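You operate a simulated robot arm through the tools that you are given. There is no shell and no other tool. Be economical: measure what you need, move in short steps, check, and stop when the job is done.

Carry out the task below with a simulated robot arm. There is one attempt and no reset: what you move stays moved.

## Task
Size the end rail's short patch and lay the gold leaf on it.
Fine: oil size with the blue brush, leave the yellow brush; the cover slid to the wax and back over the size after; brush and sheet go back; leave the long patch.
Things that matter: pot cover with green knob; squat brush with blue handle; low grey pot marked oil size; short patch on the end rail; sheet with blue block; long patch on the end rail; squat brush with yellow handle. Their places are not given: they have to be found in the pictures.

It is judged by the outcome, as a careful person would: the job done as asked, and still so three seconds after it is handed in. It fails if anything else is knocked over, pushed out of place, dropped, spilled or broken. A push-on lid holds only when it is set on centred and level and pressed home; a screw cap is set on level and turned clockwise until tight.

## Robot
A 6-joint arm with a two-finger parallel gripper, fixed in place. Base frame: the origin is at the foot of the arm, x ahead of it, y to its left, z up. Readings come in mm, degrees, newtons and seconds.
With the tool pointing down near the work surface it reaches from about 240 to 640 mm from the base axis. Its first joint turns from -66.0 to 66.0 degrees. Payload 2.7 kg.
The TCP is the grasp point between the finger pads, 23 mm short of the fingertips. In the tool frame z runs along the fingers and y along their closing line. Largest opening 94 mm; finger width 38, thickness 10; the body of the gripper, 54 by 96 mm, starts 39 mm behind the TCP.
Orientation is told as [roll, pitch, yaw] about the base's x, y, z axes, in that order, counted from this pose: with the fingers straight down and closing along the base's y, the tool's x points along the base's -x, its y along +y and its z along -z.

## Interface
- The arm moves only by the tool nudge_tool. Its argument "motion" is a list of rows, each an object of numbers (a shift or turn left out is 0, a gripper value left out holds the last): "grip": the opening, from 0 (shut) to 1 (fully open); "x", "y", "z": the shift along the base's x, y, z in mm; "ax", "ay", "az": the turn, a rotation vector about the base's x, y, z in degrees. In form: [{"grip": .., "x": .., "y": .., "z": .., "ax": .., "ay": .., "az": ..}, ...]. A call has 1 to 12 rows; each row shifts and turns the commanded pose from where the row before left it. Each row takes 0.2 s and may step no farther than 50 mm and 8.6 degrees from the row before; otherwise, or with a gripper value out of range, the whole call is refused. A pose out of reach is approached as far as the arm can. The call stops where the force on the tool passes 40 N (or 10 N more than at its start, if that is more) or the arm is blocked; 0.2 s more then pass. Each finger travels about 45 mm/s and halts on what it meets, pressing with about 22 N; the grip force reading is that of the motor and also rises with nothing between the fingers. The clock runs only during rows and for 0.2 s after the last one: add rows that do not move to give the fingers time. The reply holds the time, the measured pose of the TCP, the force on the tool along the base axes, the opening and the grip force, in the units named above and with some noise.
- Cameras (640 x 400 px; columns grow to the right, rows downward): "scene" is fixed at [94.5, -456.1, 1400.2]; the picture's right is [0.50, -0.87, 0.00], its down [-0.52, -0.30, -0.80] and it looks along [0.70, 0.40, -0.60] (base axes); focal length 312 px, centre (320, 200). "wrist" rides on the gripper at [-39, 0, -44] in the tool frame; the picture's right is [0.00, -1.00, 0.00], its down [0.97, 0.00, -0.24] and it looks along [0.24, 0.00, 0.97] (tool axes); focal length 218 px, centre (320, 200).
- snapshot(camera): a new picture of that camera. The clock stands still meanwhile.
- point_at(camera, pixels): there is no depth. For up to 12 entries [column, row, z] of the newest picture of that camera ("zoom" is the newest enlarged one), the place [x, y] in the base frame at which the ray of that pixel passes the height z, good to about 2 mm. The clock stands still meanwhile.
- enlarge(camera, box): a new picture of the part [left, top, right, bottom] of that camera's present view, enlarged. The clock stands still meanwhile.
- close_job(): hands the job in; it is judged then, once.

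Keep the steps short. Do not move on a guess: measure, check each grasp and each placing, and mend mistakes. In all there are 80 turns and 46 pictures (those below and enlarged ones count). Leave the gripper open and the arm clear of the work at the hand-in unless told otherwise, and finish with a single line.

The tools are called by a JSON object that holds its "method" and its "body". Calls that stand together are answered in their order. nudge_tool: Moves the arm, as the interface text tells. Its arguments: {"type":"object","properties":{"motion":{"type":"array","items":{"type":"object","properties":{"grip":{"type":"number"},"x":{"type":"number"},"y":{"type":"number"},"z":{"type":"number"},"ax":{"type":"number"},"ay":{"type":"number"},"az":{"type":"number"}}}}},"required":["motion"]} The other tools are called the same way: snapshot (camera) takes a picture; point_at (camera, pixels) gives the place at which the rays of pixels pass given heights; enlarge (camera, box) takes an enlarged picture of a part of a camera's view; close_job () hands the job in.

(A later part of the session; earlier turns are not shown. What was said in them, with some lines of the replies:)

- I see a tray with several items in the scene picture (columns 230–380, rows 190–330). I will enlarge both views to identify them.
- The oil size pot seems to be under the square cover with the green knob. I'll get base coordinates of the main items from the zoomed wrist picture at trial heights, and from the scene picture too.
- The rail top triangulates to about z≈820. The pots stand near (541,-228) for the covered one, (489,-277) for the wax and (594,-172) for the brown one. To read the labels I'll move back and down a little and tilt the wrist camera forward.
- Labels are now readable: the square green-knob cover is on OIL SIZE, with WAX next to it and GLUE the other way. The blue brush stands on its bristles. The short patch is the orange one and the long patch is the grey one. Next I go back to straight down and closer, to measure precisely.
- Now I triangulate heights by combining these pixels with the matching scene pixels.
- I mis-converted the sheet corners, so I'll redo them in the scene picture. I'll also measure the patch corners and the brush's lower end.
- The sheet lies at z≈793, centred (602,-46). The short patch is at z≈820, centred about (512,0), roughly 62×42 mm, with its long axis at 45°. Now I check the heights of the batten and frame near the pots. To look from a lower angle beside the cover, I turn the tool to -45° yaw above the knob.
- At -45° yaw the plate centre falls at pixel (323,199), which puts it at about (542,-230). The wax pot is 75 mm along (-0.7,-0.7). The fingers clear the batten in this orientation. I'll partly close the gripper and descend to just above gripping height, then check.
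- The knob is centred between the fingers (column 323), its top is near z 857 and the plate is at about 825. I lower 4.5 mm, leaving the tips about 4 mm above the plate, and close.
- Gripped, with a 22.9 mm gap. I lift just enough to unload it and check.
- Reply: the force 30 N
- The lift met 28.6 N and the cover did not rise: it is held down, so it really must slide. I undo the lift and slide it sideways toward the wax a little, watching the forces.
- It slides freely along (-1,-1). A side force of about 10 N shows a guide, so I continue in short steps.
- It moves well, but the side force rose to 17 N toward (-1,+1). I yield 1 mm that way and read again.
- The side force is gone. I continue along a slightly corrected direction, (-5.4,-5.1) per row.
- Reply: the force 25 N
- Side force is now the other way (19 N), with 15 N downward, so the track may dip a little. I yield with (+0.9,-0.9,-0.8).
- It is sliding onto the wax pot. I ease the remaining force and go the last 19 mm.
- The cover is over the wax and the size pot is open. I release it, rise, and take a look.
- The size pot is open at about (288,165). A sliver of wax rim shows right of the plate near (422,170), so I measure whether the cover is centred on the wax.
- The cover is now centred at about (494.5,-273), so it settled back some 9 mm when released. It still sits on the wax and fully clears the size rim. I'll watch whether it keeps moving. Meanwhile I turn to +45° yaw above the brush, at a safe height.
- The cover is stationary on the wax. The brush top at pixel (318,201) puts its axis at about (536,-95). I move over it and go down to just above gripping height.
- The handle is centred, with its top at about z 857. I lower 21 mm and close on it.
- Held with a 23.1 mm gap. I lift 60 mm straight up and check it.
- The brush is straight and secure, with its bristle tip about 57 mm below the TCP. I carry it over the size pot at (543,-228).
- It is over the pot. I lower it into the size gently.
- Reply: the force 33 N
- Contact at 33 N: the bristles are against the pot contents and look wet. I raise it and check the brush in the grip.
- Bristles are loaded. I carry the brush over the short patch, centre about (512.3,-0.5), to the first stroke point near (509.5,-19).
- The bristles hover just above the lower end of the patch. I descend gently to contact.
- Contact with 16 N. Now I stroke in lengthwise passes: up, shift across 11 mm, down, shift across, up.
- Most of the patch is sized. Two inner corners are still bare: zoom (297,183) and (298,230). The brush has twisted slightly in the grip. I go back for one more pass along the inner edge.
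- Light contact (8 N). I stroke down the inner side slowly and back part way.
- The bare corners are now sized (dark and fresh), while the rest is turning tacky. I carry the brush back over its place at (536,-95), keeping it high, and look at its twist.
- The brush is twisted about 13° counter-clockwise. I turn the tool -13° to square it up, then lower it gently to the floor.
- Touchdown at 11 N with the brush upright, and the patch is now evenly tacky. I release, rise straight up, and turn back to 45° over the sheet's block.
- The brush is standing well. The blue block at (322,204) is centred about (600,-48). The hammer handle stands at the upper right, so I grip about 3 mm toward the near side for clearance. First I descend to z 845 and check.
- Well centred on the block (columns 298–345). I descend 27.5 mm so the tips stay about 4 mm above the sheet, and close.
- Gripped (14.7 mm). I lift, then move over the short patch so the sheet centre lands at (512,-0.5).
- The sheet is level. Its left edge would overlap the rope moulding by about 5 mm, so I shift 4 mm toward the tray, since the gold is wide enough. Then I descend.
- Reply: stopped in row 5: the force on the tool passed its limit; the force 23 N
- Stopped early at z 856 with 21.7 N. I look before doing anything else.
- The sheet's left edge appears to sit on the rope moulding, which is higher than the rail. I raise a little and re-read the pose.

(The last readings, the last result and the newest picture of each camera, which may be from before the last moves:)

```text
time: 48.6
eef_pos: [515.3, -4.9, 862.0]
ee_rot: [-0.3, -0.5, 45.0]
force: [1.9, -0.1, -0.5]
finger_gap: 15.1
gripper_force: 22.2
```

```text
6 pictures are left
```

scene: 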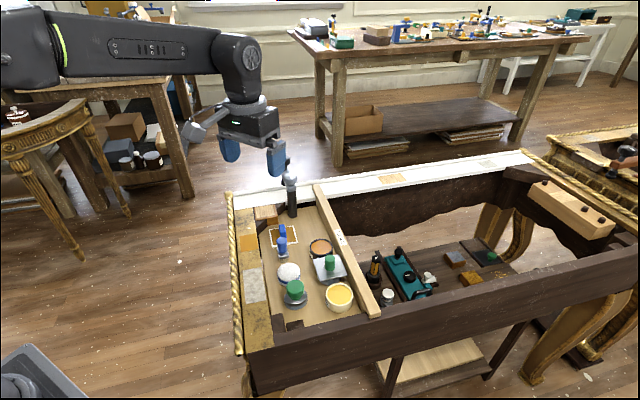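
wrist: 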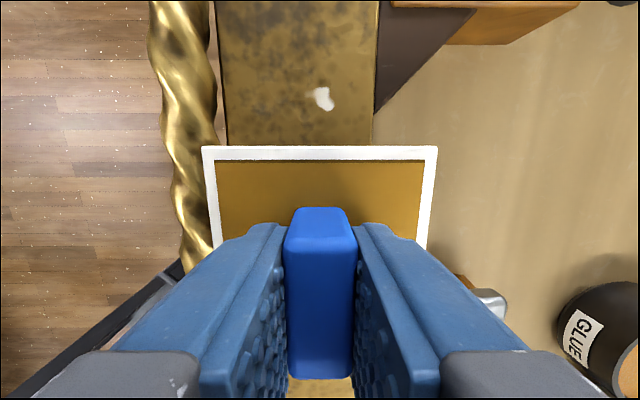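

Rope and sheet edge are just touching at about 37 mm left. I shift another 1.7 mm toward the tray, staying within the gold's margin, and descend in small steps.

{"method": "nudge_tool", "body": {"motion": [{"x": 1.2, "y": -1.2}, {"z": -6}, {"z": -2}, {}]}}

```text
time: 49.6
eef_pos: [518.0, -7.0, 856.0]
ee_rot: [-0.5, -0.3, 45.0]
force: [-0.1, -0.2, -1.3]
finger_gap: 15.0
gripper_force: 22.0
```

Clear at 856 now. I read V slightly too far toward the tray, so I shift back 1.2 mm and continue down gently.

{"method": "nudge_tool", "body": {"motion": [{"x": -0.9, "y": 0.9, "ax": 0.4, "ay": 0.3}, {"z": -2}, {"z": -2}, {}]}}

```text
time: 50.6
eef_pos: [516.1, -6.4, 850.8]
ee_rot: [0.0, -0.5, 45.0]
force: [0.5, -0.5, 0.1]
finger_gap: 15.0
gripper_force: 22.0
```

{"method": "nudge_tool", "body": {"motion": [{"z": -1}, {"z": -1}, {"z": -1}, {}]}}

```text
time: 51.6
eef_pos: [517.7, -5.0, 849.3]
ee_rot: [-0.1, -0.5, 45.0]
force: [-0.4, 0.7, 8.7]
finger_gap: 15.3
gripper_force: 21.9
```

Contact with the rail at z≈849, as expected, at 8.7 N. I press a little more and hold.

{"method": "nudge_tool", "body": {"motion": [{"z": -1}, {"z": -0.7}, {}, {}, {}]}}

```text
time: 52.8
eef_pos: [517.4, -5.6, 849.3]
ee_rot: [-0.2, -0.8, 45.0]
force: [-1.8, 0.8, 27.2]
finger_gap: 14.9
gripper_force: 22.4
```

Pressed at 27 N. I lift straight up and back toward the sheet's place, then look at the patch.

{"method": "nudge_tool", "body": {"motion": [{"z": 5}, {"z": 30, "ay": 0.5}, {"x": 27, "y": -15}, {"x": 27, "y": -15}, {"x": 27, "y": -15}, {}]}}

{"method": "snapshot", "body": {"camera": "wrist"}}

```text
time: 54.2
eef_pos: [598.2, -52.3, 882.5]
ee_rot: [0.3, -0.1, 45.0]
force: [0.1, 0.1, -0.1]
finger_gap: 14.9
gripper_force: 21.9
```

```text
5 pictures are left
```

wrist: 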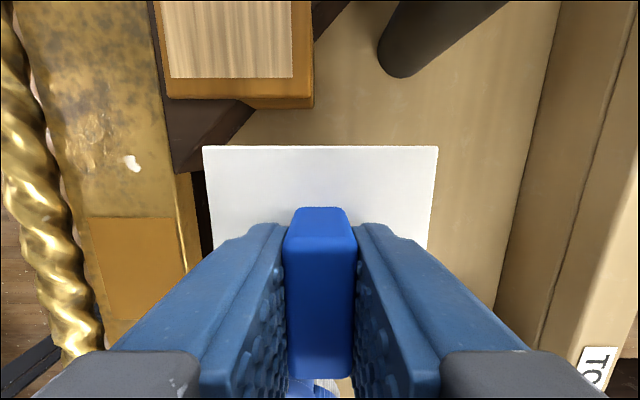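

The leaf transferred: the sheet is bare white and the patch is gold. I lower the sheet at its original place, pausing just above the floor.

{"method": "nudge_tool", "body": {"motion": [{"x": 0, "y": 1.3, "z": -30}, {"z": -20}, {"z": -6}, {"z": -2}, {}]}}

```text
time: 55.4
eef_pos: [598.1, -50.8, 824.1]
ee_rot: [0.4, -0.1, 45.0]
force: [0.0, 0.3, -0.2]
finger_gap: 15.0
gripper_force: 21.8
```

{"method": "nudge_tool", "body": {"motion": [{"z": -1}, {"z": -1}, {"z": -0.7}, {}]}}

```text
time: 56.4
eef_pos: [598.6, -49.1, 819.9]
ee_rot: [0.4, -0.1, 45.0]
force: [0.5, -0.2, 0.1]
finger_gap: 14.9
gripper_force: 21.4
```

{"method": "nudge_tool", "body": {"motion": [{"z": -0.7}, {"z": -0.6}, {}]}}

```text
time: 57.2
eef_pos: [596.8, -49.6, 820.4]
ee_rot: [0.2, -0.2, 45.1]
force: [1.6, 0.4, 2.9]
finger_gap: 15.0
gripper_force: 21.9
```

Touched down (2.9 N). I release and rise straight up.

{"method": "nudge_tool", "body": {"motion": [{"grip": 0.5}, {}, {}, {"z": 30}, {"z": 40}, {"z": 45}, {"x": -5, "y": -20, "az": -8}, {"x": -8, "y": -20, "az": -8}, {"x": -10, "y": -20, "az": -8}, {"x": -10, "y": -20, "az": -8}, {"x": -10, "y": -20, "az": -8}, {"x": -10, "y": -20, "az": -8}]}}

{"method": "nudge_tool", "body": {"motion": [{"x": -10, "y": -20, "az": -8}, {"x": -10, "y": -20, "az": -8}, {"x": -10, "y": -20, "az": -8}, {"x": -10, "y": -20, "az": -8}, {"x": -10, "y": -20, "az": -8, "grip": 0.6}, {"az": -2, "y": -4}, {}]}}

{"method": "snapshot", "body": {"camera": "wrist"}}

```text
time: 59.8
eef_pos: [543.7, -169.2, 935.3]
ee_rot: [0.4, -0.1, -3.1]
force: [0.3, -0.7, -0.5]
finger_gap: 46.9
gripper_force: 0.1
```

```text
time: 61.4
eef_pos: [494.2, -273.9, 935.5]
ee_rot: [0.4, -0.1, -45.1]
force: [-0.2, -0.3, -0.8]
finger_gap: 56.5
gripper_force: 0.0
```

```text
4 pictures are left
```

wrist: 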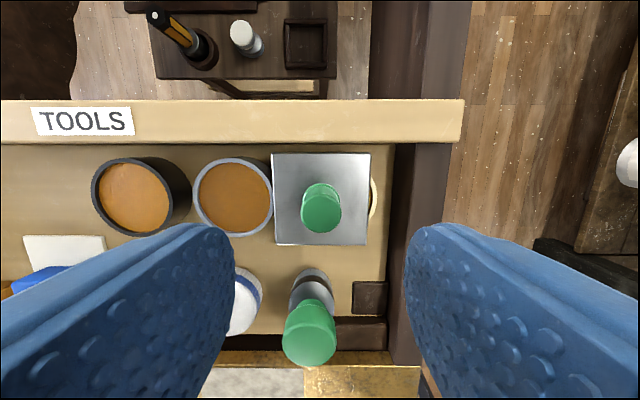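

The cover is still at (494.7,-276), nearly under the tool. I centre on it, descend to z≈853 and grip the knob.

{"method": "nudge_tool", "body": {"motion": [{"x": 1, "y": -2.4, "z": -30, "ax": -0.3, "ay": 0.1}, {"z": -30}, {"z": -14}, {"z": -7}, {"grip": 0}, {}, {}, {}, {}]}}

```text
time: 63.4
eef_pos: [494.9, -275.8, 853.0]
ee_rot: [0.1, -0.2, -45.0]
force: [1.2, -1.4, -2.4]
finger_gap: 23.5
gripper_force: 44.7
```

Knob gripped (23.5 mm). I slide it back toward the size pot in short steps.

{"method": "nudge_tool", "body": {"motion": [{"x": 4.6, "y": 4.7}, {"x": 4.6, "y": 4.7}, {"x": 4.6, "y": 4.7}, {"x": 4.6, "y": 4.7}, {}]}}

```text
time: 64.6
eef_pos: [515.0, -255.8, 853.0]
ee_rot: [0.0, -0.3, -45.0]
force: [-1.6, -0.6, -0.5]
finger_gap: 23.3
gripper_force: 45.1
```

{"method": "nudge_tool", "body": {"motion": [{"x": 4.6, "y": 4.7}, {"x": 4.6, "y": 4.7}, {"x": 4.6, "y": 4.7}, {"x": 4.6, "y": 4.7}, {}]}}

```text
time: 65.8
eef_pos: [532.3, -237.3, 853.0]
ee_rot: [0.2, -0.4, -45.0]
force: [1.9, -2.4, 10.6]
finger_gap: 23.1
gripper_force: 44.5
```

{"method": "nudge_tool", "body": {"motion": [{"x": 4.5, "y": 4.3, "z": 0.5}, {"x": 4.5, "y": 4.2}, {}]}}

{"method": "enlarge", "body": {"camera": "scene", "box": [280, 210, 380, 310]}}

```text
time: 66.6
eef_pos: [541.8, -230.3, 853.2]
ee_rot: [0.1, -0.3, -44.9]
force: [3.3, -1.9, 6.0]
finger_gap: 22.8
gripper_force: 45.0
```

```text
4.00 times, centred on (330, 260) of scene
```

zoom: 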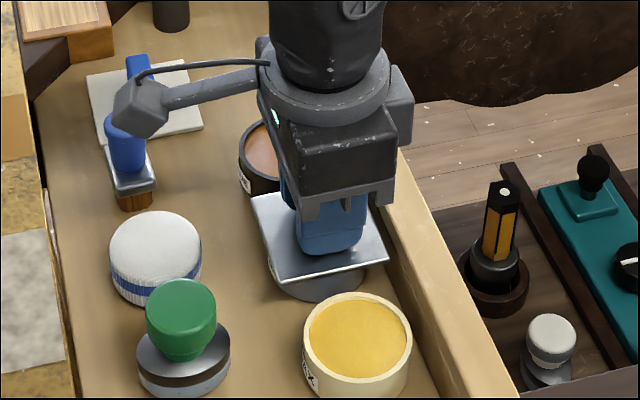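

The cover is back over the size pot, matching its starting look. Last time it crept when released, so now I open in small increments and read the result, then rise.

{"method": "point_at", "body": {"camera": "zoom", "pixels": [[87, 75, 794], [185, 60, 794], [203, 127, 794], [250, 197, 825], [388, 261, 825], [278, 283, 825]]}}

{"method": "nudge_tool", "body": {"motion": [{"grip": 0.26}, {"grip": 0.28}, {"grip": 0.31}, {"grip": 0.36}, {"grip": 0.45}, {"grip": 0.6}, {}, {"z": 20}, {"z": 30}, {"z": 35}, {}]}}

{"method": "snapshot", "body": {"camera": "wrist"}}

```text
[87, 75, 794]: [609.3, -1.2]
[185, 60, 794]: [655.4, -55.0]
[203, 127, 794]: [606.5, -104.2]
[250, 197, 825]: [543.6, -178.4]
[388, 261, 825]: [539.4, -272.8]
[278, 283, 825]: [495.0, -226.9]
```

```text
time: 69.0
eef_pos: [540.5, -229.4, 939.6]
ee_rot: [0.1, -0.2, -44.9]
force: [-0.7, -0.6, -0.1]
finger_gap: 56.3
gripper_force: 0.0
```

```text
2 pictures are left
```

wrist: 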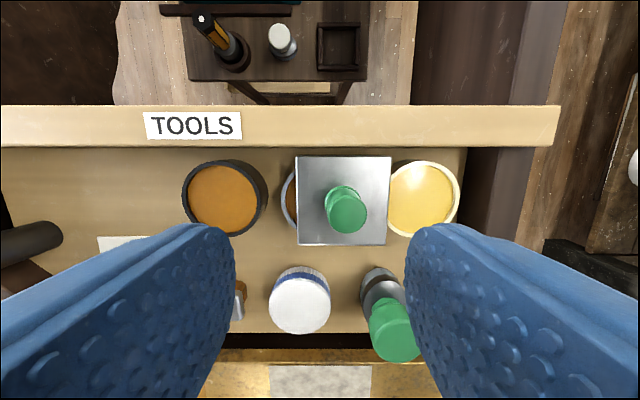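

On release the cover was nudged about 16 mm toward the wax: it slides easily until a finger stops it, so the size is partly exposed. The fix is to regrip, slide it back, open only about 2 mm, let it settle, and rise straight up. The plate centre is now about (528.8,-241.3).

{"method": "nudge_tool", "body": {"motion": [{"x": -11.8, "y": -11.8, "z": -30, "grip": 0.65}, {"z": -30}, {"z": -20}, {"z": -6.5}, {"grip": 0}, {}, {}, {}, {}]}}

```text
time: 71.0
eef_pos: [529.1, -243.5, 852.7]
ee_rot: [0.1, -0.2, -45.0]
force: [1.1, -0.4, 2.5]
finger_gap: 23.2
gripper_force: 45.4
```

Regripped. I slide back 11.8 mm along each axis and open slightly in place, dwelling to let it settle.

{"method": "nudge_tool", "body": {"motion": [{"x": 4, "y": 4}, {"x": 4, "y": 4}, {"x": 3.8, "y": 3.8}, {}, {}, {"grip": 0.27}, {}, {}, {}]}}

```text
time: 73.0
eef_pos: [541.2, -230.3, 852.8]
ee_rot: [0.2, -0.3, -45.0]
force: [1.6, -1.0, 14.3]
finger_gap: 25.3
gripper_force: 0.0
```

There is still 14 N upward with the fingers loose, so the fingertips are pressing on the plate or collar, and that is what dragged it. I raise 2 mm and read again.

{"method": "nudge_tool", "body": {"motion": [{"z": 1}, {"z": 1}, {}]}}

```text
time: 73.8
eef_pos: [540.9, -228.9, 852.9]
ee_rot: [0.0, -0.2, -45.1]
force: [0.2, 0.5, -0.4]
finger_gap: 25.4
gripper_force: 0.1
```

Force is zero now. I rise straight up with the fingers only slightly wider, and open once clear.

{"method": "nudge_tool", "body": {"motion": [{"z": 3}, {"grip": 0.29}, {}, {"z": 10}, {"z": 20}, {"z": 30}, {"z": 22, "grip": 1}, {}]}}

{"method": "enlarge", "body": {"camera": "wrist", "box": [0, 80, 480, 380]}}

```text
time: 75.6
eef_pos: [541.2, -229.9, 939.1]
ee_rot: [0.1, -0.1, -45.0]
force: [-0.4, -0.6, 0.5]
finger_gap: 80.0
gripper_force: 0.1
```

```text
1.33 times, centred on (240, 230) of wrist
```

zoom: 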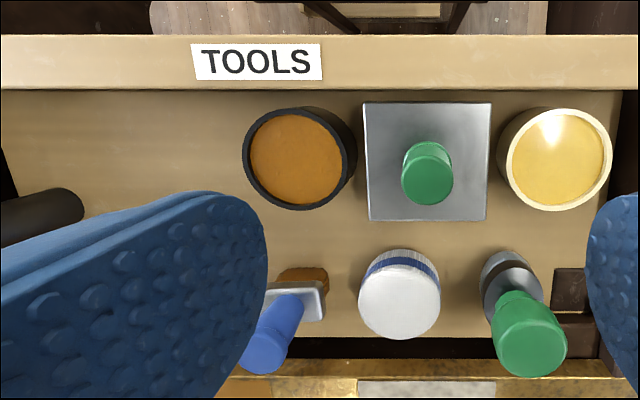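

The cover is now centred over the size, at zoom (427,162). The sheet was dragged about 10 mm toward the tray the same way when released. I go back over its original spot with open fingers; closing on the block will push it back to centre.

{"method": "nudge_tool", "body": {"motion": [{"x": 3, "y": 14, "z": 10, "az": 8.2}, {"x": 3, "y": 14, "z": 5, "az": 8.2}, {"x": 4, "y": 15, "az": 8.2}, {"x": 4, "y": 15, "az": 8.2}, {"x": 5, "y": 16, "az": 8.2}, {"x": 5, "y": 16, "az": 8.2}, {"x": 5, "y": 17, "az": 8.2}, {"x": 5, "y": 18, "az": 8.2}, {"x": 5, "y": 18, "az": 8.2}, {"x": 6, "y": 18, "az": 8.2}, {"x": 12, "y": 18.3, "az": 8}, {}]}}

```text
time: 78.2
eef_pos: [598.9, -51.5, 954.4]
ee_rot: [0.2, -0.2, 45.1]
force: [0.0, 0.3, 1.4]
finger_gap: 94.1
gripper_force: 0.2
```

I descend to z≈850 with a 56 mm gap and use a picture to verify the block lies between the fingers.

{"method": "nudge_tool", "body": {"motion": [{"x": -0.5, "y": 0.5, "z": -35, "grip": 0.6}, {"z": -35}, {"z": -33}, {}]}}

{"method": "snapshot", "body": {"camera": "wrist"}}

```text
time: 79.2
eef_pos: [598.8, -51.0, 852.9]
ee_rot: [0.1, -0.2, 45.0]
force: [0.2, 0.6, 0.0]
finger_gap: 56.4
gripper_force: 0.0
```

```text
0 pictures are left
```

wrist: 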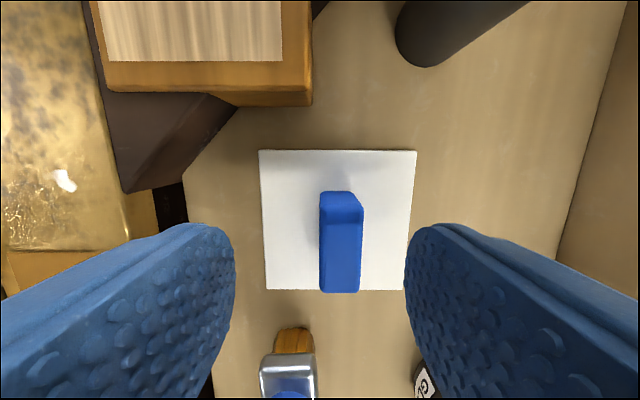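

The block is between the fingers, and the sheet is about 8.5 mm right of its place. I lower so the tips are about 5 mm clear of the sheet, close to push it back, then open slightly in place and read.

{"method": "nudge_tool", "body": {"motion": [{"z": -15}, {"z": -13}, {"grip": 0.3}, {}, {"grip": 0.15}, {}, {}, {}, {}]}}

```text
time: 81.2
eef_pos: [599.1, -51.2, 825.6]
ee_rot: [0.1, -0.4, 45.0]
force: [0.7, 0.2, 1.0]
finger_gap: 15.0
gripper_force: 1.9
```

Closed on the block at centre (15.0 mm gap, no load). I open slightly, rise a little so nothing drags, then rise clear and open fully.

{"method": "nudge_tool", "body": {"motion": [{"grip": 0.19}, {}, {"z": 4}, {"grip": 0.24}, {"z": 12}, {"z": 25}, {"z": 35}, {"z": 35, "grip": 1}, {"x": -20, "y": -10}, {"x": -20, "y": -10}, {}]}}

```text
time: 83.6
eef_pos: [558.0, -68.5, 934.9]
ee_rot: [0.2, -0.2, 45.0]
force: [-0.4, -0.6, -0.2]
finger_gap: 94.1
gripper_force: 0.1
```

The gripper is open and clear, and no load is on the tool. I raise a little more and hand in.

{"method": "nudge_tool", "body": {"motion": [{"z": 45, "x": -20, "y": -10}, {"z": 45, "x": -20}, {}]}}

{"method": "close_job", "body": {}}

```text
refused: row 1 steps farther than a row can; nothing moved
```

```text
The job is handed in.
```

The short patch is sized and gilded, the cover is back over the oil size, the brush and sheet are back in place, and the long patch and yellow brush were left alone; I had no pictures left to check the sheet's final 8 mm push back into place.
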